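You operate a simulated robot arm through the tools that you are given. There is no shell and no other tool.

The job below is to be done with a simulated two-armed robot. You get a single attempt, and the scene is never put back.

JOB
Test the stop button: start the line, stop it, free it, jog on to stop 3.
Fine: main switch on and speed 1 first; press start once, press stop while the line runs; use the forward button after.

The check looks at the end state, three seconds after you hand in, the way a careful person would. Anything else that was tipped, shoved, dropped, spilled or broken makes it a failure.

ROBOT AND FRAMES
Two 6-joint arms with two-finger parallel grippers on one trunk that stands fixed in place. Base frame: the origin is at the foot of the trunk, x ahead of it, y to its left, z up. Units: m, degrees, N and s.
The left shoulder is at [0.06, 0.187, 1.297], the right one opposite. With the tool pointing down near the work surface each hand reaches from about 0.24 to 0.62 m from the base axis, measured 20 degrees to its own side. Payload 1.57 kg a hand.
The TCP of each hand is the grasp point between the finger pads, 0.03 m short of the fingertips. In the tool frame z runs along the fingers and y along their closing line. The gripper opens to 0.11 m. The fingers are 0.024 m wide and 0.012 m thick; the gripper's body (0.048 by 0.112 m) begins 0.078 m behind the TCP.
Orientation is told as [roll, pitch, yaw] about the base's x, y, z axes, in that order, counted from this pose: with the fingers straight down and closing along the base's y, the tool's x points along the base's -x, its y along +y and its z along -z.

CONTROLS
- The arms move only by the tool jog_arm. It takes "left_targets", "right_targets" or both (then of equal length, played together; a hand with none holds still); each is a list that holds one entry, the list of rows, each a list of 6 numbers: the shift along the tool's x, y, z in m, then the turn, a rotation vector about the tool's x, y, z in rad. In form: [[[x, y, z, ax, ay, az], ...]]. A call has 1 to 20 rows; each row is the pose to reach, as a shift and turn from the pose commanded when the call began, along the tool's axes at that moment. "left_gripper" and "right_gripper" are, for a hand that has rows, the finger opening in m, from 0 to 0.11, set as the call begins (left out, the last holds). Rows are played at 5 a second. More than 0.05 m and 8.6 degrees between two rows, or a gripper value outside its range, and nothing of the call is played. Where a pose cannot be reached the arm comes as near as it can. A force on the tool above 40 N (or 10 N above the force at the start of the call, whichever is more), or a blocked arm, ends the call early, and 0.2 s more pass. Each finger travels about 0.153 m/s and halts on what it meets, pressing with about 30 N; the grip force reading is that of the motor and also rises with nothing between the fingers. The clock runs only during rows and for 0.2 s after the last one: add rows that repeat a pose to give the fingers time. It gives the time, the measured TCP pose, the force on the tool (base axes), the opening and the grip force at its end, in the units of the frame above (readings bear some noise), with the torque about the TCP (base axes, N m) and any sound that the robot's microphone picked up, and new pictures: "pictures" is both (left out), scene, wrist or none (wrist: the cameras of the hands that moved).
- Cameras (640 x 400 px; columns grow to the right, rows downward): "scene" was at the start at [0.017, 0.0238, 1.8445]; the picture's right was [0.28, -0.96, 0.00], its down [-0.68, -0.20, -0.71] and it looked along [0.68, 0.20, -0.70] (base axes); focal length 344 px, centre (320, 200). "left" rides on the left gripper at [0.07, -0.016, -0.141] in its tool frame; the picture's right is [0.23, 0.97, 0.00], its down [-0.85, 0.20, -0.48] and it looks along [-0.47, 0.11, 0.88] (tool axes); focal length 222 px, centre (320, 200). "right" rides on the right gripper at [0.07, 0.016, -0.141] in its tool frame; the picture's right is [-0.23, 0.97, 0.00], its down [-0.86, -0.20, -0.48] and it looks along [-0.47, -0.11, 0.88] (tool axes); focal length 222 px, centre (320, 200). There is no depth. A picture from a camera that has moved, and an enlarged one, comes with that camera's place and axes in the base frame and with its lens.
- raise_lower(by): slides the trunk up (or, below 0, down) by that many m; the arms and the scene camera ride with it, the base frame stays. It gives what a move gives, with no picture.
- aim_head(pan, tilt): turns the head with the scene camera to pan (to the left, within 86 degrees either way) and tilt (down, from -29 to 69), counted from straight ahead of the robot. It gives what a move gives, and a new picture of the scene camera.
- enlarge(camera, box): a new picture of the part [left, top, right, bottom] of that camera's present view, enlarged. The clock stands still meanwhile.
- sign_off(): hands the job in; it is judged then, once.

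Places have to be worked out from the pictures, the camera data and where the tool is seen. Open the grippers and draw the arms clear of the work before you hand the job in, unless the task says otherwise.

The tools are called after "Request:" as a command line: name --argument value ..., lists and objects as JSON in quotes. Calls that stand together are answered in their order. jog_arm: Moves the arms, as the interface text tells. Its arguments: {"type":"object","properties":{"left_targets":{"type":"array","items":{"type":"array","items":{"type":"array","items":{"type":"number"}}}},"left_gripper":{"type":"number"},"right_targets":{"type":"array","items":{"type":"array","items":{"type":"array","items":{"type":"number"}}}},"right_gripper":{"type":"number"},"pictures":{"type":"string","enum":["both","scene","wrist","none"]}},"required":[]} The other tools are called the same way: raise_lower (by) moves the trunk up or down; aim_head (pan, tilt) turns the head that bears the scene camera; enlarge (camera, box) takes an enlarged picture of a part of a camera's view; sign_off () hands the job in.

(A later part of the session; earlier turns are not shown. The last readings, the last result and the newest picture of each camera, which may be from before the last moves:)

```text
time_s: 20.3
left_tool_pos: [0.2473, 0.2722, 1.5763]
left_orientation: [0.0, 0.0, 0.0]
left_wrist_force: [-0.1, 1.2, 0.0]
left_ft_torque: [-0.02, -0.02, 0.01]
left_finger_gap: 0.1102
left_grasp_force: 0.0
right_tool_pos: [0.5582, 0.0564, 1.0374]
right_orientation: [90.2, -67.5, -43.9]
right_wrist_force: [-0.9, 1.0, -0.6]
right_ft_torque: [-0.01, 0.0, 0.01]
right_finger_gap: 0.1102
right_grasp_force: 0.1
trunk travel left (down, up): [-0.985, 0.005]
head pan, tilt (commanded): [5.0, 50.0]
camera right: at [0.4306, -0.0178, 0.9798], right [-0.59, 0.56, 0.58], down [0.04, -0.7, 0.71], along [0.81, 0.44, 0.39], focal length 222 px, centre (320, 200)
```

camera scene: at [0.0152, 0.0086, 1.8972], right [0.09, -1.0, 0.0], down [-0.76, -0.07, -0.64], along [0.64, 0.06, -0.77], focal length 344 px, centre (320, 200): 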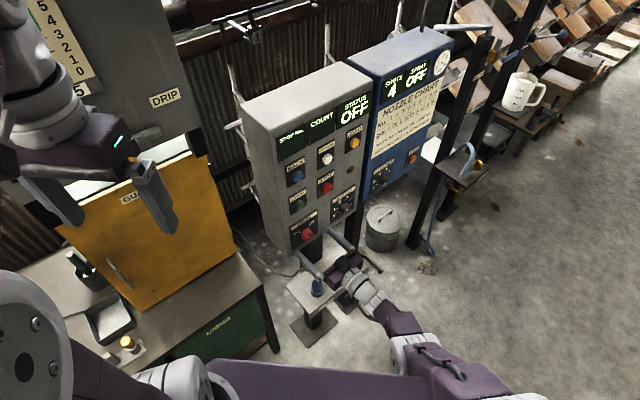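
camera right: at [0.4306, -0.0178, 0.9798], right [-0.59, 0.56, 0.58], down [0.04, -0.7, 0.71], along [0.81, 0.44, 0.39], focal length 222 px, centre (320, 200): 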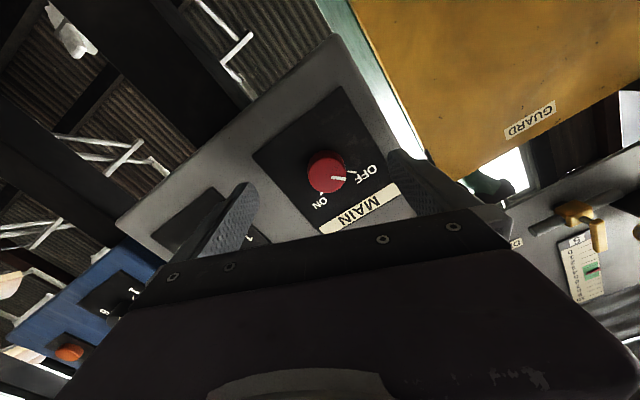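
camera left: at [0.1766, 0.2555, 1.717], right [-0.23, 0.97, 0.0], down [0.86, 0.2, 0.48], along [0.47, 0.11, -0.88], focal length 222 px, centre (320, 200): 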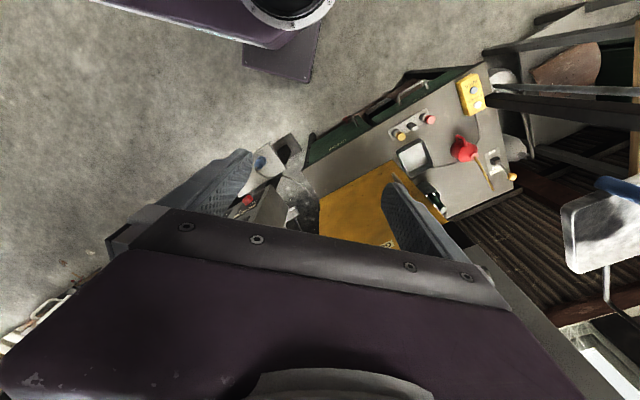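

Positive twist is clean with no drift, so negative roll was the limit. I'll continue the free-air twist to about +90° to confirm the whole range needed for MAIN is available.

Request:
jog_arm --right_targets '[[[0, 0, 0, 0, 0, 0.14], [0, 0, 0, 0, 0, 0.28], [0, 0, 0, 0, 0, 0.42], [0, 0, 0, 0, 0, 0.56], [0, 0, 0, 0, 0, 0.7], [0, 0, 0, 0, 0, 0.84], [0, 0, 0, 0, 0, 0.98], [0, 0, 0, 0, 0, 1.12], [0, 0, 0, 0, 0, 1.26], [0, 0, 0, 0, 0, 1.4]]]' --pictures "both"

```text
time_s: 22.5
left_tool_pos: [0.2471, 0.2723, 1.5758]
left_orientation: [0.0, 0.1, 0.0]
left_wrist_force: [-0.5, 0.4, 0.4]
left_ft_torque: [0.0, -0.01, 0.02]
left_finger_gap: 0.11
left_grasp_force: 0.2
right_tool_pos: [0.558, 0.0568, 1.0372]
right_orientation: [90.1, 12.9, -43.3]
right_wrist_force: [-1.1, -0.3, 0.0]
right_ft_torque: [-0.03, -0.02, -0.02]
right_finger_gap: 0.1101
right_grasp_force: 0.0
trunk travel left (down, up): [-0.985, 0.005]
head pan, tilt (commanded): [5.0, 50.0]
camera scene: at [0.0156, 0.0077, 1.8972], right [0.09, -1.0, 0.0], down [-0.76, -0.07, -0.64], along [0.64, 0.06, -0.77], focal length 344 px, centre (320, 200)
camera right: at [0.4141, -0.002, 1.0693], right [0.32, -0.3, 0.9], down [0.24, -0.89, -0.39], along [0.92, 0.34, -0.21], focal length 222 px, centre (320, 200)
```

scene: 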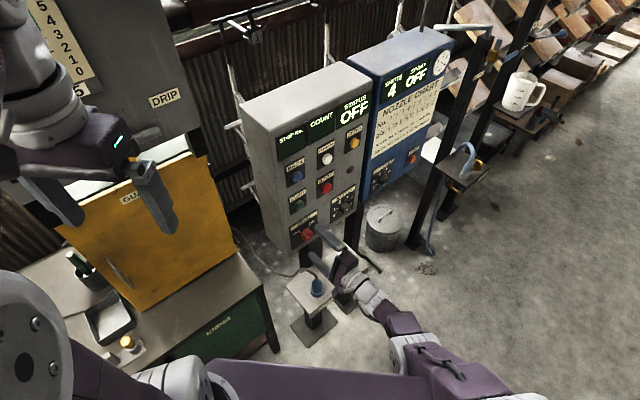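
right: 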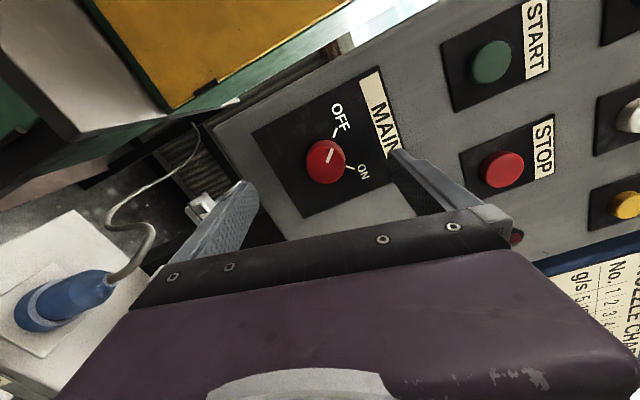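

The full range to +103° works with no drift, and the knob stays near the tool axis. I'll enlarge to measure the small centring error before going in.

Request:
enlarge --camera "right" --box '[240, 80, 420, 240]'

Request:
enlarge --camera "scene" --box '[260, 200, 400, 300]'

```text
2.50 times, centred on (330, 160) of right
camera zoom: at [0.4141, -0.002, 1.0693], right [0.32, -0.3, 0.9], down [0.24, -0.89, -0.39], along [0.92, 0.34, -0.21], focal length 555 px, centre (295, 300)
```

zoom: 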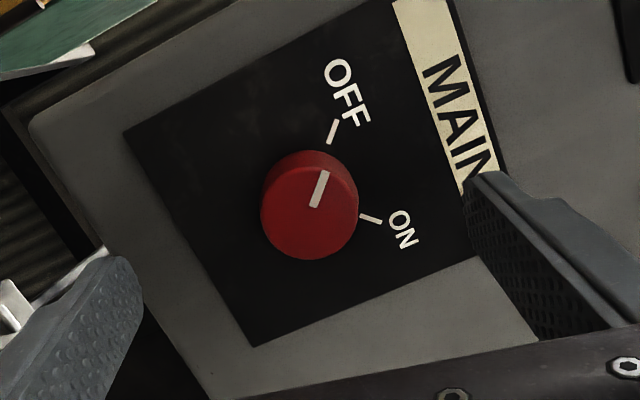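

```text
4.00 times, centred on (330, 250) of scene
camera zoom: at [0.0156, 0.0077, 1.8972], right [0.09, -1.0, 0.0], down [-0.76, -0.07, -0.64], along [0.64, 0.06, -0.77], focal length 1376 px, centre (280, 0)
```

zoom: 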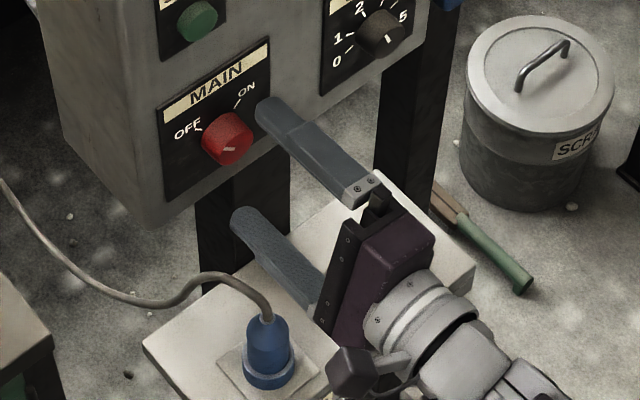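

The refined MAIN knob face is (0.584, 0.0905, 1.045), its plate lies at n·p ≈ 0.486, and the knob sticks out about 18 mm. I twist back to about +15° and correct the 4 mm / 8 mm centring error, still in front of the knob.

Request:
jog_arm --right_targets '[[[0.001, 0.001, 0, 0, 0, -0.14], [0.002, 0.002, 0, 0, 0, -0.28], [0.003, 0.003, 0, 0, 0, -0.42], [0.004, 0.004, 0, 0, 0, -0.56], [0.005, 0.005, 0, 0, 0, -0.7], [0.006, 0.0066, 0, 0, 0, -0.84], [0.006, 0.0066, 0, 0, 0, -0.98], [0.006, 0.0066, 0, 0, 0, -1.12], [0.006, 0.0066, 0, 0, 0, -1.26], [0.006, 0.0066, 0, 0, 0, -1.4], [0.006, 0.0066, 0, 0, 0, -1.54]]]' --pictures "wrist"

Request:
enlarge --camera "right" --box '[240, 80, 420, 240]'

```text
time_s: 24.9
left_tool_pos: [0.2475, 0.2714, 1.5765]
left_orientation: [0.0, 0.0, 0.0]
left_wrist_force: [-0.1, -0.3, -0.1]
left_ft_torque: [0.0, -0.02, 0.03]
left_finger_gap: 0.1103
left_grasp_force: 0.0
right_tool_pos: [0.5596, 0.0617, 1.0406]
right_orientation: [90.4, -75.7, -43.9]
right_wrist_force: [0.8, 0.1, 0.4]
right_ft_torque: [0.05, 0.02, -0.01]
right_finger_gap: 0.1097
right_grasp_force: 0.0
right hand out of reach, approached as far as the arm can: row 3, 4, 5, 6, 7, 8, 9, 10, 11
trunk travel left (down, up): [-0.985, 0.005]
head pan, tilt (commanded): [5.0, 50.0]
camera right: at [0.4389, -0.0198, 0.9766], right [-0.64, 0.61, 0.46], down [-0.04, -0.63, 0.78], along [0.76, 0.49, 0.43], focal length 222 px, centre (320, 200)
```

right: 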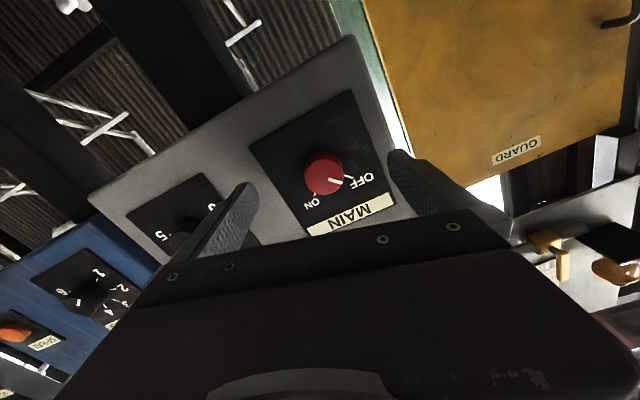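

```text
2.50 times, centred on (330, 160) of right
camera zoom: at [0.4389, -0.0198, 0.9766], right [-0.64, 0.61, 0.46], down [-0.04, -0.63, 0.78], along [0.76, 0.49, 0.43], focal length 555 px, centre (295, 300)
```

zoom: 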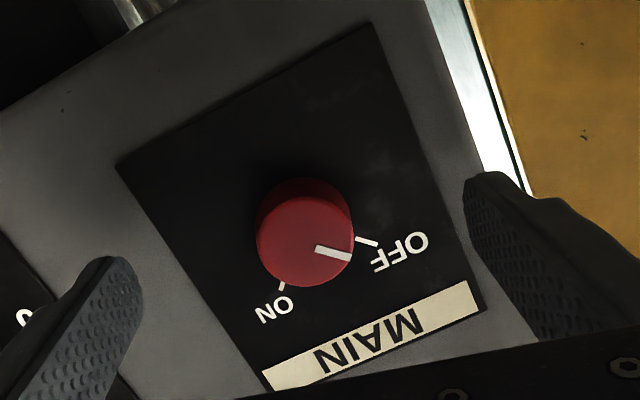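

The knob is centred between the fingers to within a few millimetres. I advance 20 mm so the pads overlap the knob while the tips stay just short of the plate.

Request:
jog_arm --right_targets '[[[-0.0017, 0.0015, 0.007, 0, 0, 0], [-0.0034, 0.0029, 0.014, 0, 0, 0], [-0.0034, 0.0029, 0.02, 0, 0, 0]]]' --pictures "both"

Request:
enlarge --camera "right" --box '[220, 80, 420, 240]'

Request:
enlarge --camera "scene" --box '[260, 200, 400, 300]'

```text
time_s: 25.7
left_tool_pos: [0.2465, 0.2722, 1.5769]
left_orientation: [-0.1, 0.1, -0.1]
left_wrist_force: [0.3, 0.0, -0.1]
left_ft_torque: [0.03, 0.02, 0.02]
left_finger_gap: 0.1099
left_grasp_force: 0.0
right_tool_pos: [0.5704, 0.0734, 1.0481]
right_orientation: [90.2, -75.6, -43.8]
right_wrist_force: [-0.4, -0.5, 0.6]
right_ft_torque: [0.0, -0.02, 0.0]
right_finger_gap: 0.1102
right_grasp_force: 0.0
right hand out of reach, approached as far as the arm can: row 3
trunk travel left (down, up): [-0.985, 0.005]
head pan, tilt (commanded): [5.0, 50.0]
camera scene: at [0.0151, 0.0075, 1.8972], right [0.09, -1.0, 0.0], down [-0.76, -0.07, -0.64], along [0.64, 0.06, -0.77], focal length 344 px, centre (320, 200)
camera right: at [0.4485, -0.0064, 0.9855], right [-0.64, 0.61, 0.46], down [-0.04, -0.63, 0.78], along [0.76, 0.48, 0.43], focal length 222 px, centre (320, 200)
```

scene: 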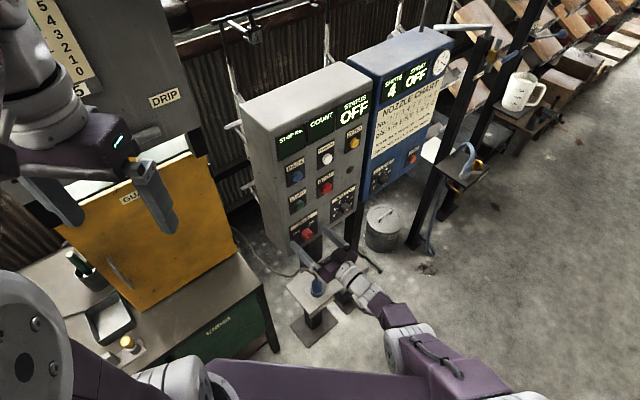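
right: 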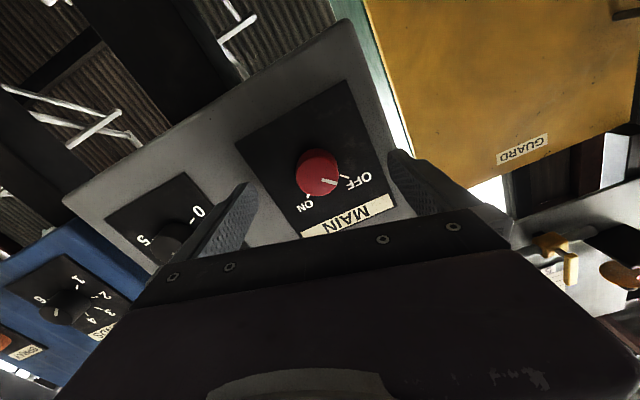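

```text
2.50 times, centred on (320, 160) of right
camera zoom: at [0.4485, -0.0064, 0.9855], right [-0.64, 0.61, 0.46], down [-0.04, -0.63, 0.78], along [0.76, 0.48, 0.43], focal length 555 px, centre (320, 300)
```

zoom: 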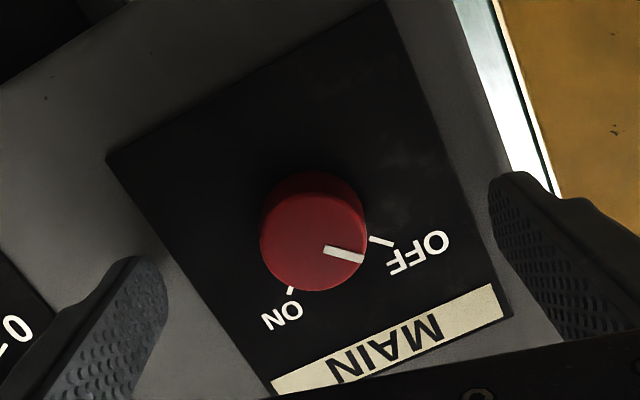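

```text
4.00 times, centred on (330, 250) of scene
camera zoom: at [0.0151, 0.0075, 1.8972], right [0.09, -1.0, 0.0], down [-0.76, -0.07, -0.64], along [0.64, 0.06, -0.77], focal length 1376 px, centre (280, 0)
```

zoom: 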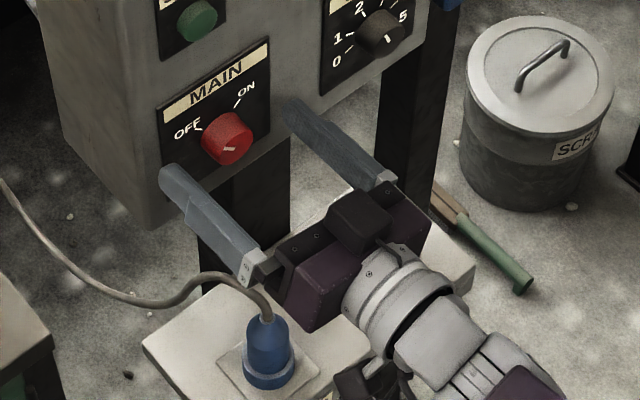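

The pads overlap the knob by about 8 mm; I'll move 4 mm further in and 2 mm down. Then I'll close the fingers on it in a separate call.

Request:
jog_arm --right_targets '[[[0.002, 0, 0.004, 0, 0, 0], [0.002, 0, 0.004, 0, 0, 0]]]' --pictures "none"

Request:
jog_arm --right_targets '[[[0, 0, 0, 0, 0, 0], [0, 0, 0, 0, 0, 0], [0, 0, 0, 0, 0, 0], [0, 0, 0, 0, 0, 0], [0, 0, 0, 0, 0, 0]]]' --right_gripper 0.0 --pictures "both"

```text
time_s: 26.3
left_tool_pos: [0.2476, 0.2724, 1.5752]
left_orientation: [-0.1, 0.0, -0.1]
left_wrist_force: [0.1, 0.0, -0.1]
left_ft_torque: [-0.01, 0.02, 0.03]
left_finger_gap: 0.1103
left_grasp_force: 0.2
right_tool_pos: [0.5708, 0.0775, 1.0485]
right_orientation: [90.2, -75.5, -43.7]
right_wrist_force: [0.2, -0.1, -0.6]
right_ft_torque: [-0.03, 0.0, 0.02]
right_finger_gap: 0.1098
right_grasp_force: 0.1
trunk travel left (down, up): [-0.985, 0.005]
head pan, tilt (commanded): [5.0, 50.0]
```

```text
time_s: 27.5
left_tool_pos: [0.2492, 0.2701, 1.5762]
left_orientation: [0.0, 0.2, 0.0]
left_wrist_force: [-0.7, -0.1, -0.5]
left_ft_torque: [-0.02, 0.01, 0.01]
left_finger_gap: 0.11
left_grasp_force: 0.0
right_tool_pos: [0.5724, 0.0753, 1.0494]
right_orientation: [90.2, -75.5, -43.9]
right_wrist_force: [4.6, -6.7, 0.9]
right_ft_torque: [-0.13, 0.07, -0.51]
right_finger_gap: 0.0344
right_grasp_force: 42.0
trunk travel left (down, up): [-0.985, 0.005]
head pan, tilt (commanded): [5.0, 50.0]
camera scene: at [0.0174, 0.0054, 1.8972], right [0.09, -1.0, 0.0], down [-0.76, -0.07, -0.64], along [0.64, 0.06, -0.77], focal length 344 px, centre (320, 200)
camera right: at [0.451, -0.0056, 0.985], right [-0.64, 0.61, 0.46], down [-0.04, -0.63, 0.78], along [0.77, 0.48, 0.42], focal length 222 px, centre (320, 200)
```

scene: 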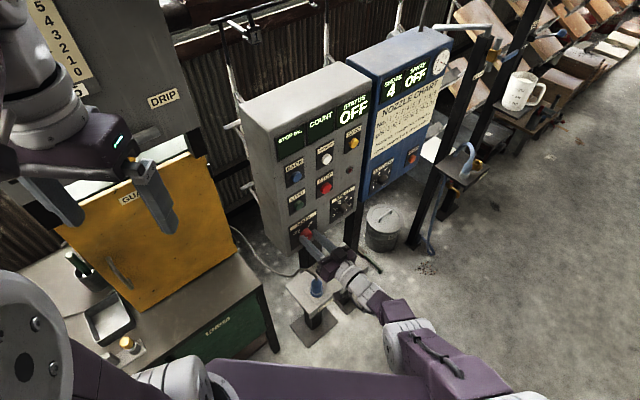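
right: 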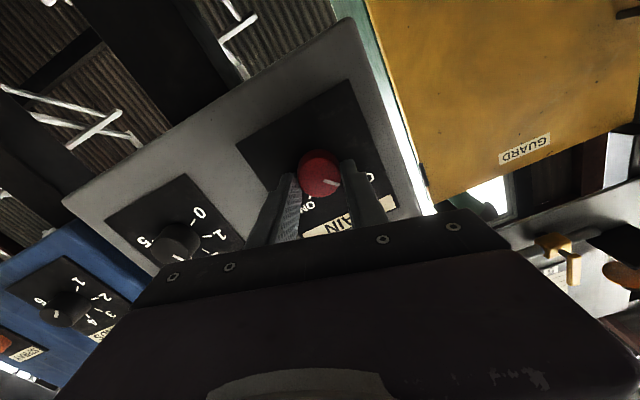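

The fingers hold the MAIN knob (gap 34 mm, grip about 42). Now I twist clockwise 90° about the tool axis to turn it from OFF to ON.

Request:
jog_arm --right_targets '[[[0, 0, 0, 0, 0, 0.13], [0, 0, 0, 0, 0, 0.26], [0, 0, 0, 0, 0, 0.39], [0, 0, 0, 0, 0, 0.52], [0, 0, 0, 0, 0, 0.65], [0, 0, 0, 0, 0, 0.78], [0, 0, 0, 0, 0, 0.91], [0, 0, 0, 0, 0, 1.04], [0, 0, 0, 0, 0, 1.17], [0, 0, 0, 0, 0, 1.3], [0, 0, 0, 0, 0, 1.43], [0, 0, 0, 0, 0, 1.56], [0, 0, 0, 0, 0, 1.56]]]' --pictures "both"

Request:
enlarge --camera "right" --box '[220, 80, 420, 240]'

Request:
enlarge --camera "scene" --box '[230, 80, 400, 260]'

```text
time_s: 30.3
left_tool_pos: [0.2524, 0.268, 1.5751]
left_orientation: [0.2, 0.1, 0.0]
left_wrist_force: [0.0, 0.4, 0.0]
left_ft_torque: [0.04, 0.03, 0.03]
left_finger_gap: 0.1101
left_grasp_force: 0.1
right_tool_pos: [0.5735, 0.0749, 1.0445]
right_orientation: [89.7, 14.2, -43.6]
right_wrist_force: [6.4, -15.7, -16.5]
right_ft_torque: [-0.64, -0.14, -0.02]
right_finger_gap: 0.0344
right_grasp_force: 41.7
trunk travel left (down, up): [-0.985, 0.005]
head pan, tilt (commanded): [5.0, 50.0]
camera scene: at [0.0211, 0.0028, 1.897], right [0.09, -1.0, 0.0], down [-0.77, -0.07, -0.64], along [0.64, 0.06, -0.77], focal length 344 px, centre (320, 200)
camera right: at [0.4299, 0.0151, 1.0783], right [0.33, -0.31, 0.89], down [0.23, -0.89, -0.4], along [0.91, 0.34, -0.22], focal length 222 px, centre (320, 200)
```

scene: 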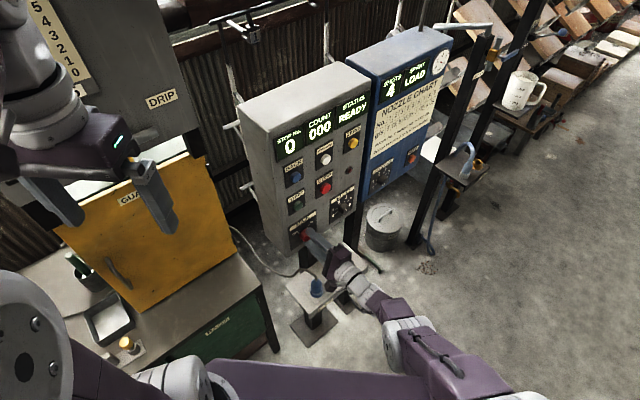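
right: 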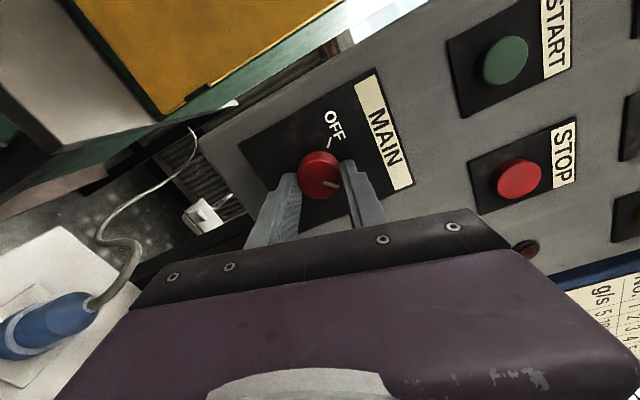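

```text
2.50 times, centred on (320, 160) of right
camera zoom: at [0.4299, 0.0151, 1.0783], right [0.33, -0.31, 0.89], down [0.23, -0.89, -0.4], along [0.91, 0.34, -0.22], focal length 555 px, centre (320, 300)
```

zoom: 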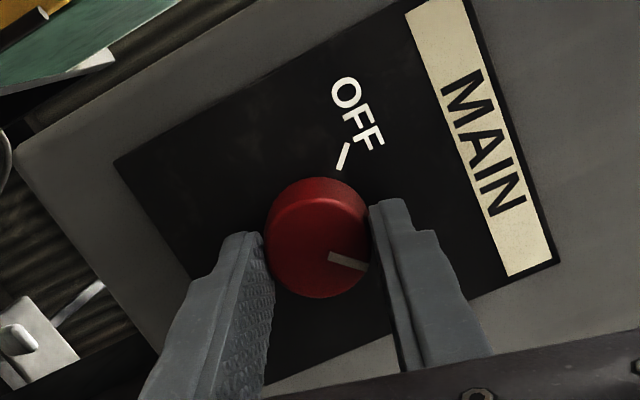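

```text
2.22 times, centred on (315, 170) of scene
camera zoom: at [0.0211, 0.0028, 1.897], right [0.09, -1.0, 0.0], down [-0.77, -0.07, -0.64], along [0.64, 0.06, -0.77], focal length 765 px, centre (331, 267)
```

zoom: 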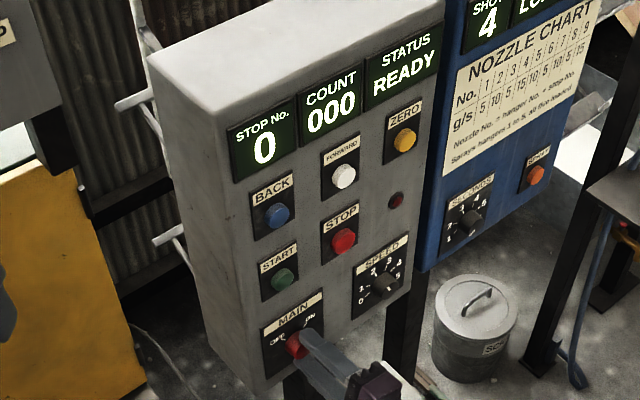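

MAIN is on: STOP No. 0, COUNT 000, STATUS READY. I open the fingers and then back straight off the knob.

Request:
jog_arm --right_targets '[[[0, 0, 0, 0, 0, 0], [0, 0, 0, 0, 0, 0], [0, 0, 0, 0, 0, 0], [0, 0, 0, 0, 0, 0]]]' --right_gripper 0.11 --pictures "none"

Request:
jog_arm --right_targets '[[[0, 0, -0.015, 0, 0, 0], [-0.002, 0, -0.03, 0, 0, 0], [-0.022, 0.005, -0.035, 0, 0, 0]]]' --pictures "both"

Request:
enlarge --camera "right" --box '[240, 80, 480, 230]'

```text
time_s: 31.3
left_tool_pos: [0.2448, 0.2731, 1.5776]
left_orientation: [-0.1, -0.2, 0.0]
left_wrist_force: [-0.4, 0.7, -0.2]
left_ft_torque: [-0.01, 0.02, -0.01]
left_finger_gap: 0.11
left_grasp_force: 0.0
right_tool_pos: [0.5685, 0.0777, 1.0482]
right_orientation: [90.1, 13.7, -43.5]
right_wrist_force: [-0.3, 0.3, -0.1]
right_ft_torque: [0.03, 0.0, 0.0]
right_finger_gap: 0.1102
right_grasp_force: 0.0
trunk travel left (down, up): [-0.985, 0.005]
head pan, tilt (commanded): [5.0, 50.0]
```

```text
time_s: 32.1
left_tool_pos: [0.2471, 0.2711, 1.5767]
left_orientation: [-0.1, 0.0, -0.1]
left_wrist_force: [0.4, 0.2, -0.5]
left_ft_torque: [0.03, -0.01, 0.01]
left_finger_gap: 0.1098
left_grasp_force: 0.2
right_tool_pos: [0.5671, 0.0379, 1.0418]
right_orientation: [90.3, 13.8, -43.3]
right_wrist_force: [-0.4, -0.5, 0.0]
right_ft_torque: [0.0, 0.02, 0.0]
right_finger_gap: 0.1102
right_grasp_force: 0.1
right hand out of reach, approached as far as the arm can: row 1, 2, 3
trunk travel left (down, up): [-0.985, 0.005]
head pan, tilt (commanded): [5.0, 50.0]
camera scene: at [0.0163, 0.0074, 1.8972], right [0.09, -1.0, 0.0], down [-0.76, -0.07, -0.64], along [0.64, 0.06, -0.77], focal length 344 px, centre (320, 200)
camera right: at [0.4231, -0.0229, 1.0743], right [0.33, -0.31, 0.89], down [0.24, -0.88, -0.4], along [0.91, 0.35, -0.21], focal length 222 px, centre (320, 200)
```

scene: 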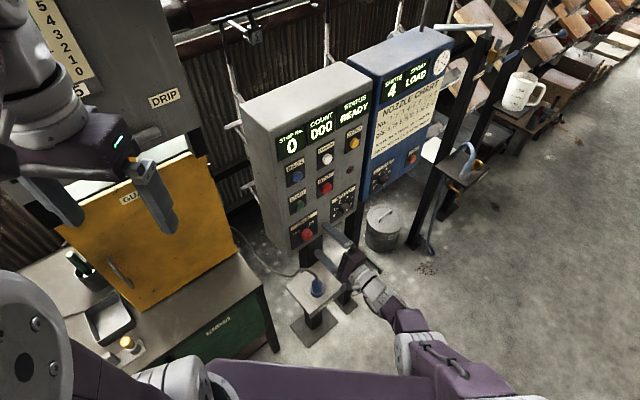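
right: 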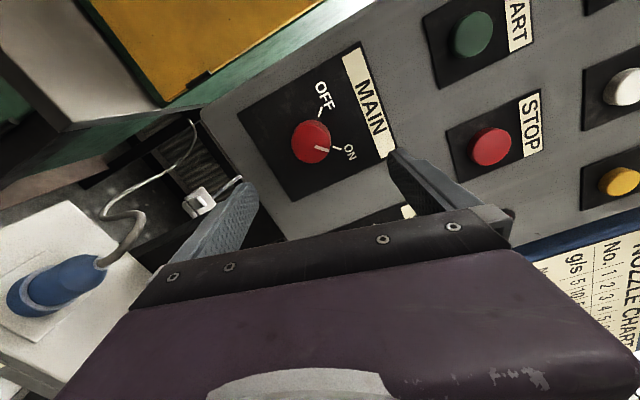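

```text
2.67 times, centred on (360, 155) of right
camera zoom: at [0.4231, -0.0229, 1.0743], right [0.33, -0.31, 0.89], down [0.24, -0.88, -0.4], along [0.91, 0.35, -0.21], focal length 592 px, centre (213, 320)
```

zoom: 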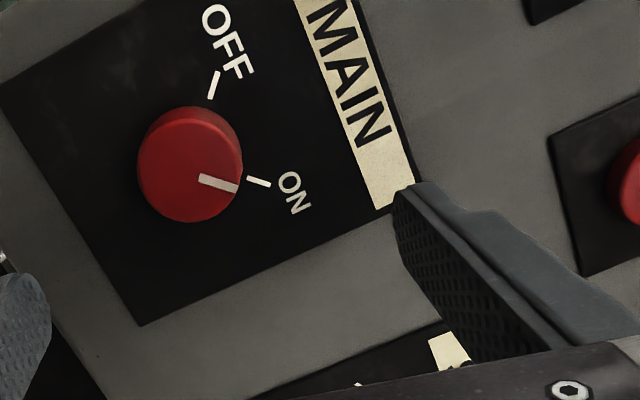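

MAIN clearly points to ON. Next I slide the open hand sideways to a standoff in front of SPEED, at about (0.674, -0.047, 1.045).

Request:
jog_arm --right_targets '[[[-0.033, 0.009, 0.002, 0, 0, 0], [-0.066, 0.018, 0.004, 0, 0, 0], [-0.099, 0.027, 0.008, 0, 0, 0], [-0.1317, 0.0364, 0.0121, 0, 0, 0]]]' --pictures "both"

Request:
enlarge --camera "right" --box '[220, 60, 460, 230]'

Request:
enlarge --camera "scene" --box '[300, 170, 400, 250]'

```text
time_s: 33.1
left_tool_pos: [0.2477, 0.2707, 1.5765]
left_orientation: [0.0, 0.0, 0.1]
left_wrist_force: [0.0, 0.8, -0.1]
left_ft_torque: [0.01, 0.02, 0.04]
left_finger_gap: 0.11
left_grasp_force: 0.0
right_tool_pos: [0.6246, -0.0458, 1.0909]
right_orientation: [89.9, 13.8, -43.5]
right_wrist_force: [0.0, 0.9, 0.8]
right_ft_torque: [0.02, -0.01, 0.01]
right_finger_gap: 0.1099
right_grasp_force: 0.0
right hand out of reach, approached as far as the arm can: row 1, 2, 3, 4
trunk travel left (down, up): [-0.985, 0.005]
head pan, tilt (commanded): [5.0, 50.0]
camera scene: at [0.0164, 0.0069, 1.8971], right [0.09, -1.0, 0.0], down [-0.76, -0.07, -0.64], along [0.64, 0.06, -0.77], focal length 344 px, centre (320, 200)
camera right: at [0.4816, -0.105, 1.1235], right [0.33, -0.31, 0.89], down [0.24, -0.89, -0.4], along [0.91, 0.34, -0.22], focal length 222 px, centre (320, 200)
```

scene: 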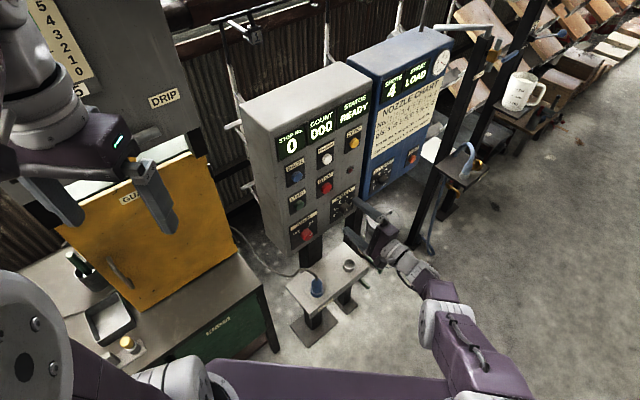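
right: 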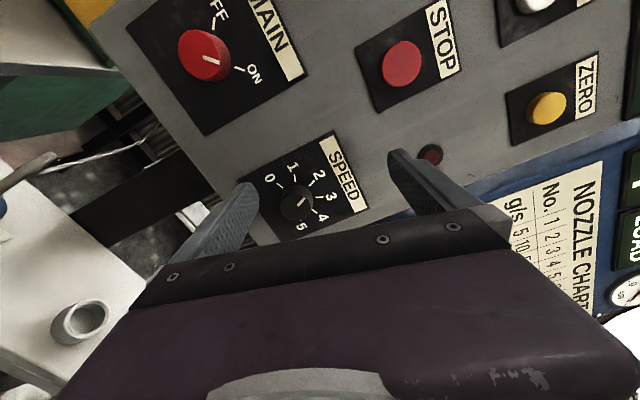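

```text
2.35 times, centred on (340, 145) of right
camera zoom: at [0.4816, -0.105, 1.1235], right [0.33, -0.31, 0.89], down [0.24, -0.89, -0.4], along [0.91, 0.34, -0.22], focal length 523 px, centre (273, 329)
```

zoom: 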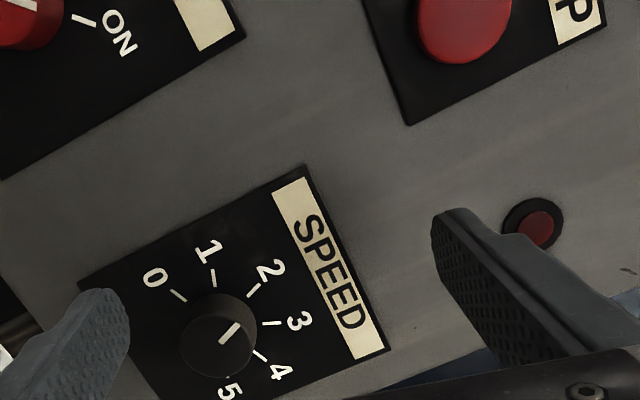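

```text
5.00 times, centred on (350, 210) of scene
camera zoom: at [0.0164, 0.0069, 1.8971], right [0.09, -1.0, 0.0], down [-0.76, -0.07, -0.64], along [0.64, 0.06, -0.77], focal length 1720 px, centre (170, 150)
```

zoom: 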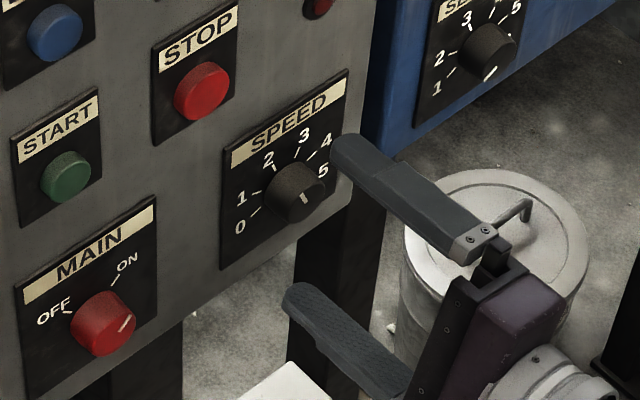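

The slide stopped short at (0.625, -0.046, 1.091). I'll try again from here toward the SPEED standoff in small steps to learn which direction is limited.

Request:
jog_arm --right_targets '[[[-0.012, -0.009, 0.008, 0, 0, 0], [-0.024, -0.018, 0.017, 0, 0, 0], [-0.036, -0.027, 0.025, 0, 0, 0], [-0.0474, -0.0355, 0.0334, 0, 0, 0]]]' --pictures "scene"

```text
time_s: 34.1
left_tool_pos: [0.2471, 0.273, 1.5768]
left_orientation: [0.0, 0.0, 0.0]
left_wrist_force: [0.3, -0.1, -0.7]
left_ft_torque: [-0.04, 0.0, 0.04]
left_finger_gap: 0.1098
left_grasp_force: 0.0
right_tool_pos: [0.6236, -0.0448, 1.0906]
right_orientation: [90.1, 13.8, -43.4]
right_wrist_force: [-0.9, 0.5, 0.6]
right_ft_torque: [-0.01, 0.01, -0.01]
right_finger_gap: 0.11
right_grasp_force: 0.0
right hand out of reach, approached as far as the arm can: row 1, 2, 3, 4
trunk travel left (down, up): [-0.985, 0.005]
head pan, tilt (commanded): [5.0, 50.0]
camera scene: at [0.0154, 0.0079, 1.8972], right [0.09, -1.0, 0.0], down [-0.76, -0.07, -0.64], along [0.64, 0.06, -0.77], focal length 344 px, centre (320, 200)
```

scene: 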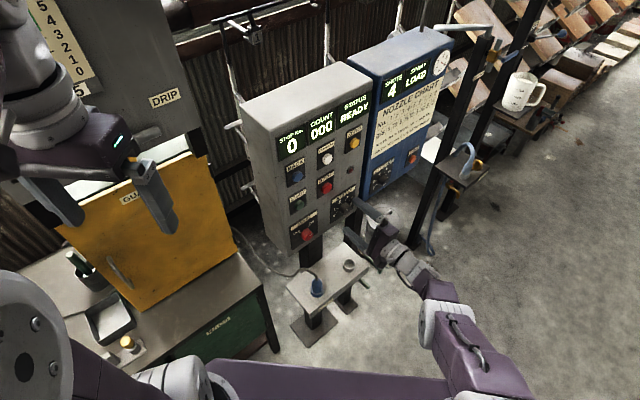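

That direction is blocked from this posture, probably because the shoulder sits too high for it. I'll raise the hand 0.1 m relative to the trunk first, keeping it clear of the stand below, and then lower the trunk.

Request:
jog_arm --right_targets '[[[0.006, 0.024, -0.003, 0, 0, 0], [0.012, 0.048, -0.006, 0, 0, 0], [0.018, 0.072, -0.01, 0, 0, 0], [0.0245, 0.097, -0.01, 0, 0, 0]]]' --pictures "none"

```text
time_s: 35.1
left_tool_pos: [0.2484, 0.2715, 1.5763]
left_orientation: [-0.1, -0.1, 0.1]
left_wrist_force: [0.8, -0.1, 0.0]
left_ft_torque: [-0.01, 0.02, 0.0]
left_finger_gap: 0.1099
left_grasp_force: 0.0
right_tool_pos: [0.6559, -0.0552, 1.1351]
right_orientation: [90.1, 13.8, -43.4]
right_wrist_force: [-0.9, 0.2, 0.5]
right_ft_torque: [0.0, 0.02, 0.01]
right_finger_gap: 0.11
right_grasp_force: 0.1
right hand out of reach, approached as far as the arm can: row 1, 2, 3, 4
trunk travel left (down, up): [-0.985, 0.005]
head pan, tilt (commanded): [5.0, 50.0]
```

The hand ended at (0.656, -0.055, 1.135), on a constrained surface in the trunk's frame. The trunk gives me the missing freedom: lowering it 0.1 m puts the hand right in front of SPEED with about 3 cm clearance and still well above the stand.

Request:
raise_lower --by -0.1

Request:
enlarge --camera "scene" --box '[0, 0, 640, 400]'

Request:
enlarge --camera "right" --box '[0, 0, 640, 400]'

```text
time_s: 36.4
left_tool_pos: [0.2471, 0.271, 1.476]
left_orientation: [0.0, 0.0, 0.0]
left_wrist_force: [0.5, -0.3, 0.3]
left_ft_torque: [-0.01, 0.03, 0.01]
left_finger_gap: 0.1099
left_grasp_force: 0.1
right_tool_pos: [0.6559, -0.0555, 1.0346]
right_orientation: [90.1, 13.7, -43.3]
right_wrist_force: [0.0, -0.2, 0.1]
right_ft_torque: [-0.01, 0.0, 0.01]
right_finger_gap: 0.1101
right_grasp_force: 0.0
trunk travel left (down, up): [-0.885, 0.105]
head pan, tilt (commanded): [5.0, 50.0]
```

```text
1.00 times, centred on (320, 200) of scene (not enlarged: the box is as wide or as high as the picture)
camera zoom: at [0.0156, 0.0077, 1.7972], right [0.09, -1.0, 0.0], down [-0.76, -0.07, -0.64], along [0.64, 0.06, -0.77], focal length 344 px, centre (320, 200)
```

zoom: 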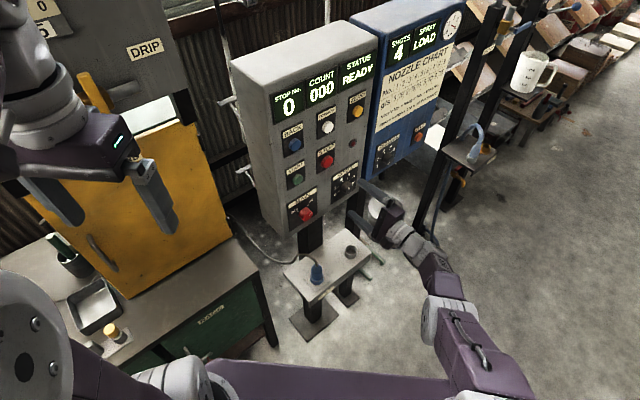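

```text
1.00 times, centred on (320, 200) of right (not enlarged: the box is as wide or as high as the picture)
camera zoom: at [0.5125, -0.1148, 1.0672], right [0.33, -0.31, 0.89], down [0.24, -0.89, -0.4], along [0.91, 0.34, -0.21], focal length 222 px, centre (320, 200)
```

zoom: 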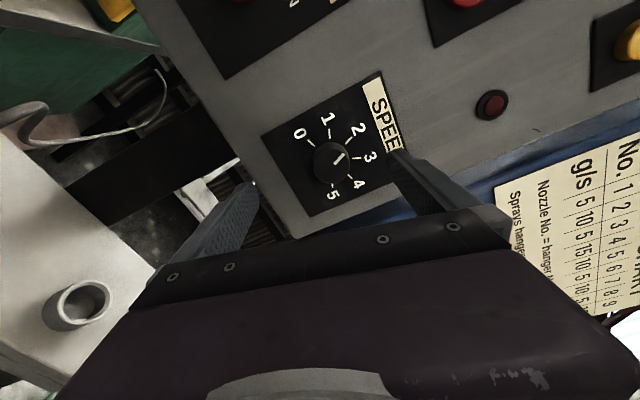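

I enlarge the SPEED area in both views to fix its pointer and axis precisely.

Request:
enlarge --camera "right" --box '[250, 70, 420, 220]'

Request:
enlarge --camera "scene" --box '[290, 130, 430, 240]'

```text
2.67 times, centred on (335, 145) of right
camera zoom: at [0.5125, -0.1148, 1.0672], right [0.33, -0.31, 0.89], down [0.24, -0.89, -0.4], along [0.91, 0.34, -0.21], focal length 592 px, centre (280, 347)
```

zoom: 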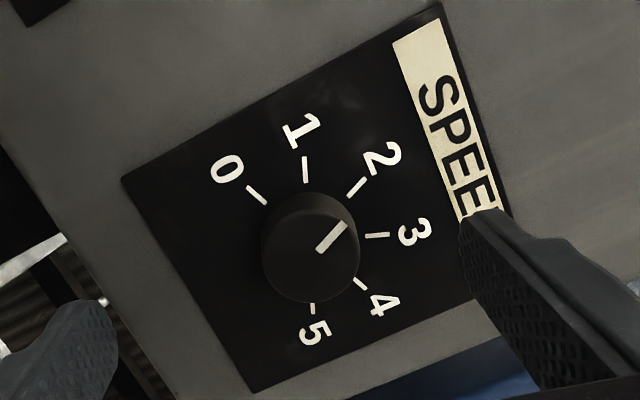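

```text
3.64 times, centred on (360, 185) of scene
camera zoom: at [0.0156, 0.0077, 1.7972], right [0.09, -1.0, 0.0], down [-0.76, -0.07, -0.64], along [0.64, 0.06, -0.77], focal length 1251 px, centre (174, 254)
```

zoom: 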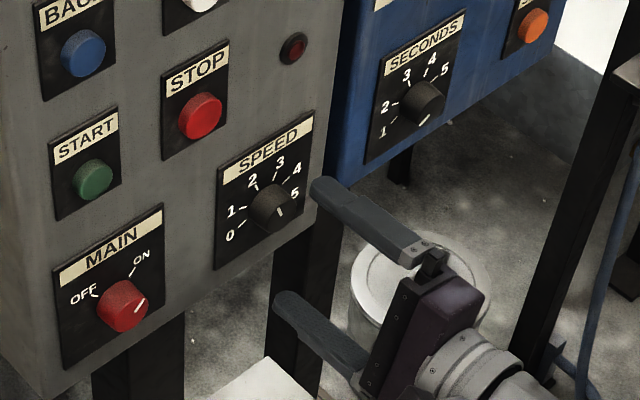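

SPEED's ticks are 45° apart, the pointer is at 2, and its face is at (0.701, -0.016, 1.044). I centre the hand on its axis and advance part way, watching whether the arm follows.

Request:
jog_arm --right_targets '[[[-0.0034, 0.0105, 0.0, 0, 0, 0], [-0.0034, 0.0105, 0.01, 0, 0, 0], [-0.0034, 0.0105, 0.02, 0, 0, 0]]]' --pictures "wrist"

```text
time_s: 37.2
left_tool_pos: [0.2477, 0.2719, 1.4758]
left_orientation: [0.0, 0.0, 0.1]
left_wrist_force: [0.4, 0.0, 0.4]
left_ft_torque: [-0.03, 0.0, -0.02]
left_finger_gap: 0.11
left_grasp_force: 0.1
right_tool_pos: [0.6702, -0.0452, 1.0491]
right_orientation: [90.1, 13.7, -43.5]
right_wrist_force: [-0.4, -0.3, -0.2]
right_ft_torque: [0.01, 0.02, 0.03]
right_finger_gap: 0.1098
right_grasp_force: 0.0
right hand out of reach, approached as far as the arm can: row 3
trunk travel left (down, up): [-0.885, 0.105]
head pan, tilt (commanded): [5.0, 50.0]
camera right: at [0.5271, -0.1043, 1.081], right [0.33, -0.31, 0.89], down [0.24, -0.89, -0.4], along [0.91, 0.34, -0.21], focal length 222 px, centre (320, 200)
```

right: 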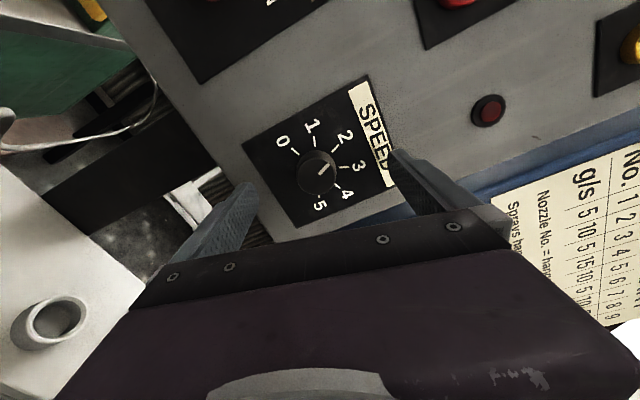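

It follows, but at the far edge of its range. I lower the trunk another 0.03 m to get slack, then advance onto the knob.

Request:
raise_lower --by -0.03

Request:
jog_arm --right_targets '[[[0.004, 0.012, 0, 0, 0, 0], [0.006, 0.025, 0, 0, 0, 0], [0.006, 0.025, 0.01, 0, 0, 0]]]' --pictures "wrist"

```text
time_s: 37.9
left_tool_pos: [0.2476, 0.2708, 1.4457]
left_orientation: [0.1, -0.1, 0.1]
left_wrist_force: [-0.9, 0.1, -0.7]
left_ft_torque: [-0.04, -0.05, -0.02]
left_finger_gap: 0.1101
left_grasp_force: 0.0
right_tool_pos: [0.6703, -0.0453, 1.0191]
right_orientation: [90.1, 13.8, -43.5]
right_wrist_force: [0.1, -0.4, 0.2]
right_ft_torque: [0.03, 0.01, -0.02]
right_finger_gap: 0.1102
right_grasp_force: 0.0
trunk travel left (down, up): [-0.855, 0.135]
head pan, tilt (commanded): [5.0, 50.0]
```

```text
time_s: 38.7
left_tool_pos: [0.2471, 0.2718, 1.4473]
left_orientation: [0.0, 0.0, 0.1]
left_wrist_force: [-0.4, 0.0, 0.1]
left_ft_torque: [-0.02, 0.01, 0.02]
left_finger_gap: 0.1101
left_grasp_force: 0.0
right_tool_pos: [0.6815, -0.0386, 1.0422]
right_orientation: [90.3, 13.8, -43.3]
right_wrist_force: [1.4, 0.0, 0.3]
right_ft_torque: [0.04, -0.02, -0.01]
right_finger_gap: 0.11
right_grasp_force: 0.2
right hand out of reach, approached as far as the arm can: row 1, 2, 3
trunk travel left (down, up): [-0.855, 0.135]
head pan, tilt (commanded): [5.0, 50.0]
camera right: at [0.5387, -0.0988, 1.0735], right [0.33, -0.31, 0.89], down [0.24, -0.88, -0.4], along [0.91, 0.35, -0.21], focal length 222 px, centre (320, 200)
```

right: 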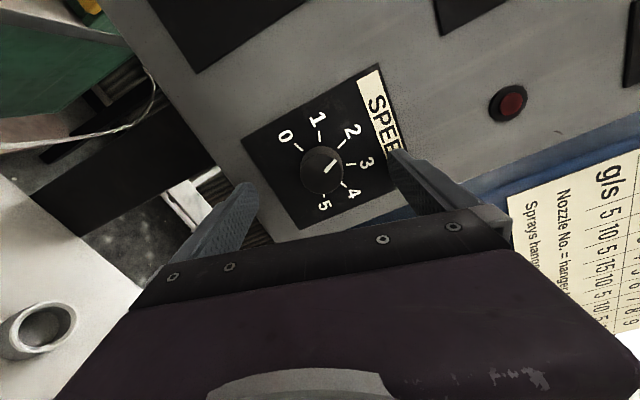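

The hand sits at (0.6815, -0.0386, 1.042), well centred. I advance the last 11 mm so that the pads overlap the knob.

Request:
jog_arm --right_targets '[[[0.0, 0.001, 0.006, 0, 0, 0], [0.001, 0.002, 0.011, 0, 0, 0], [0.001, 0.002, 0.011, 0, 0, 0]]]' --pictures "both"

Request:
enlarge --camera "scene" --box '[290, 130, 430, 240]'

```text
time_s: 39.5
left_tool_pos: [0.2466, 0.2718, 1.4471]
left_orientation: [0.0, -0.1, 0.0]
left_wrist_force: [-0.5, 0.5, -0.9]
left_ft_torque: [0.01, 0.01, 0.0]
left_finger_gap: 0.1101
left_grasp_force: 0.0
right_tool_pos: [0.6896, -0.0306, 1.0451]
right_orientation: [90.0, 13.7, -43.7]
right_wrist_force: [-1.0, -0.2, 0.6]
right_ft_torque: [-0.03, 0.0, 0.02]
right_finger_gap: 0.11
right_grasp_force: 0.1
trunk travel left (down, up): [-0.855, 0.135]
head pan, tilt (commanded): [5.0, 50.0]
camera scene: at [0.0154, 0.0075, 1.7672], right [0.09, -1.0, 0.0], down [-0.76, -0.07, -0.64], along [0.64, 0.06, -0.77], focal length 344 px, centre (320, 200)
camera right: at [0.5451, -0.0898, 1.0768], right [0.33, -0.31, 0.89], down [0.24, -0.89, -0.4], along [0.92, 0.34, -0.21], focal length 222 px, centre (320, 200)
```

scene: 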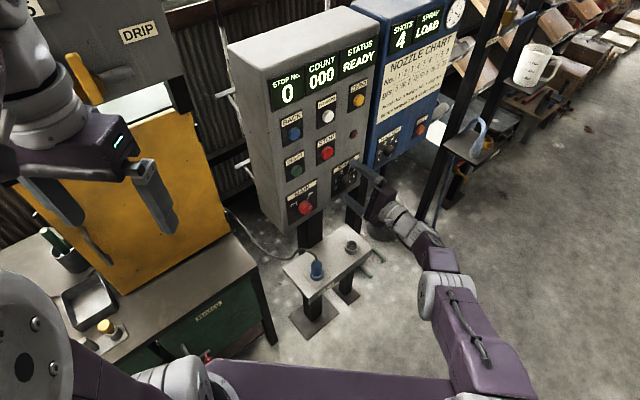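
right: 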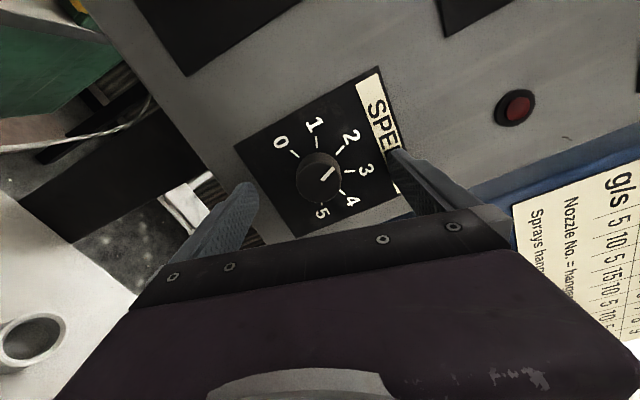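

```text
3.64 times, centred on (360, 185) of scene
camera zoom: at [0.0154, 0.0075, 1.7672], right [0.09, -1.0, 0.0], down [-0.76, -0.07, -0.64], along [0.64, 0.06, -0.77], focal length 1251 px, centre (174, 254)
```

zoom: 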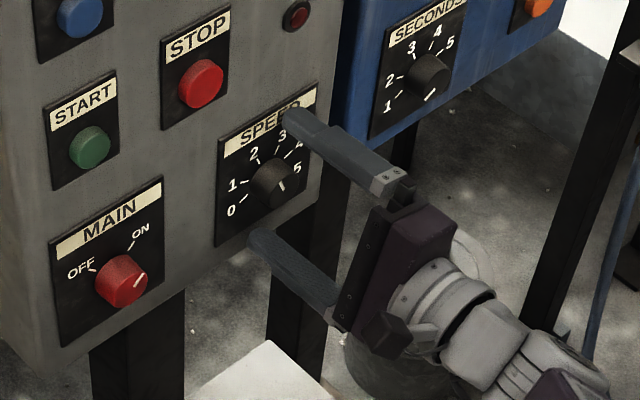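

The arm reached the pose without being limited, and the knob is between the pads. I close the fingers on SPEED.

Request:
jog_arm --right_targets '[[[0, 0, 0, 0, 0, 0], [0, 0, 0, 0, 0, 0], [0, 0, 0, 0, 0, 0], [0, 0, 0, 0, 0, 0], [0, 0, 0, 0, 0, 0]]]' --right_gripper 0.0 --pictures "wrist"

Request:
enlarge --camera "right" --box '[230, 90, 410, 230]'

```text
time_s: 40.7
left_tool_pos: [0.2466, 0.2733, 1.4461]
left_orientation: [-0.1, 0.0, 0.0]
left_wrist_force: [-0.5, 0.5, 0.5]
left_ft_torque: [0.04, 0.0, 0.01]
left_finger_gap: 0.1104
left_grasp_force: 0.1
right_tool_pos: [0.6885, -0.0321, 1.045]
right_orientation: [90.1, 13.7, -43.6]
right_wrist_force: [0.4, -0.5, 0.0]
right_ft_torque: [-0.01, 0.0, -0.09]
right_finger_gap: 0.0351
right_grasp_force: 42.2
trunk travel left (down, up): [-0.855, 0.135]
head pan, tilt (commanded): [5.0, 50.0]
camera right: at [0.5453, -0.0896, 1.0767], right [0.33, -0.31, 0.89], down [0.24, -0.89, -0.4], along [0.91, 0.34, -0.22], focal length 222 px, centre (320, 200)
```

right: 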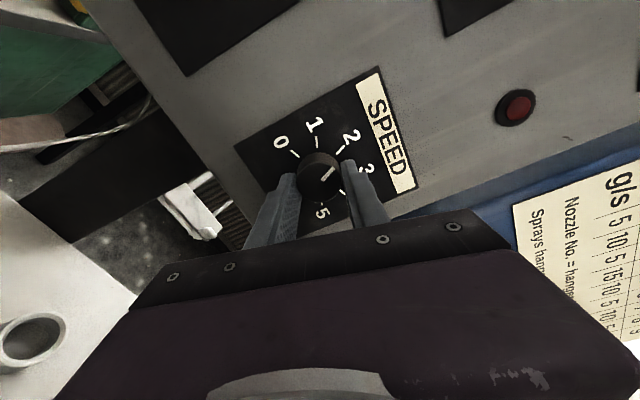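

```text
2.86 times, centred on (320, 160) of right
camera zoom: at [0.5453, -0.0896, 1.0767], right [0.33, -0.31, 0.89], down [0.24, -0.89, -0.4], along [0.91, 0.34, -0.22], focal length 635 px, centre (320, 314)
```

zoom: 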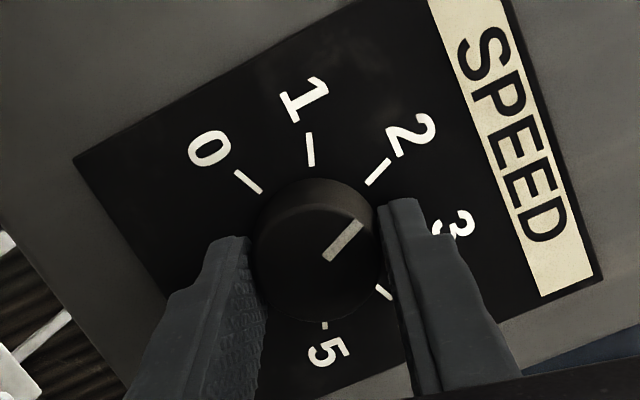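

A good, centred grip (gap 35 mm, low forces), with the pointer parallel to tick 2. I twist counter-clockwise 45° to bring it to 1.

Request:
jog_arm --right_targets '[[[0, 0, 0, 0, 0, -0.13], [0, 0, 0, 0, 0, -0.26], [0, 0, 0, 0, 0, -0.39], [0, 0, 0, 0, 0, -0.52], [0, 0, 0, 0, 0, -0.65], [0, 0, 0, 0, 0, -0.785], [0, 0, 0, 0, 0, -0.785]]]' --pictures "wrist"

Request:
enlarge --camera "right" --box '[230, 90, 410, 230]'

```text
time_s: 42.3
left_tool_pos: [0.2459, 0.2717, 1.4464]
left_orientation: [0.0, 0.1, 0.0]
left_wrist_force: [0.2, -0.8, 0.1]
left_ft_torque: [0.01, 0.04, 0.03]
left_finger_gap: 0.1102
left_grasp_force: 0.0
right_tool_pos: [0.6874, -0.03, 1.0456]
right_orientation: [90.3, -31.4, -43.8]
right_wrist_force: [6.4, -1.3, 13.4]
right_ft_torque: [0.21, -0.22, 0.3]
right_finger_gap: 0.0349
right_grasp_force: 42.1
trunk travel left (down, up): [-0.855, 0.135]
head pan, tilt (commanded): [5.0, 50.0]
camera right: at [0.5418, -0.0866, 1.0232], right [-0.23, 0.21, 0.95], down [0.27, -0.92, 0.27], along [0.93, 0.32, 0.15], focal length 222 px, centre (320, 200)
```

right: 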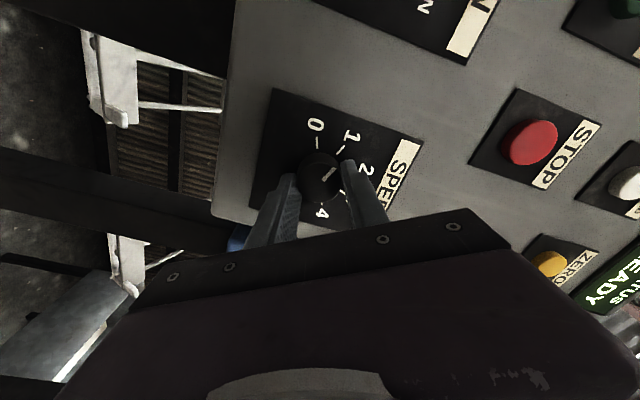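

```text
2.86 times, centred on (320, 160) of right
camera zoom: at [0.5418, -0.0866, 1.0232], right [-0.23, 0.21, 0.95], down [0.27, -0.92, 0.27], along [0.93, 0.32, 0.15], focal length 635 px, centre (320, 314)
```

zoom: 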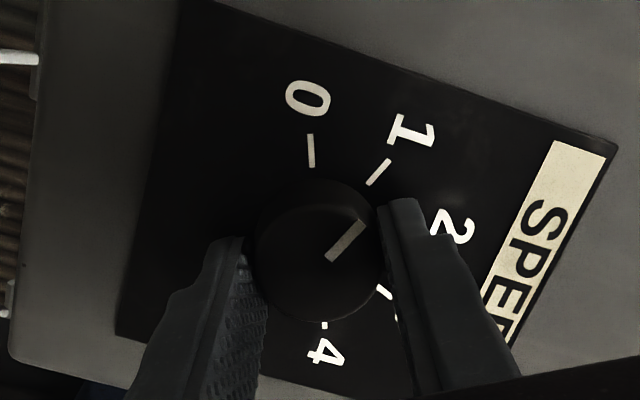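

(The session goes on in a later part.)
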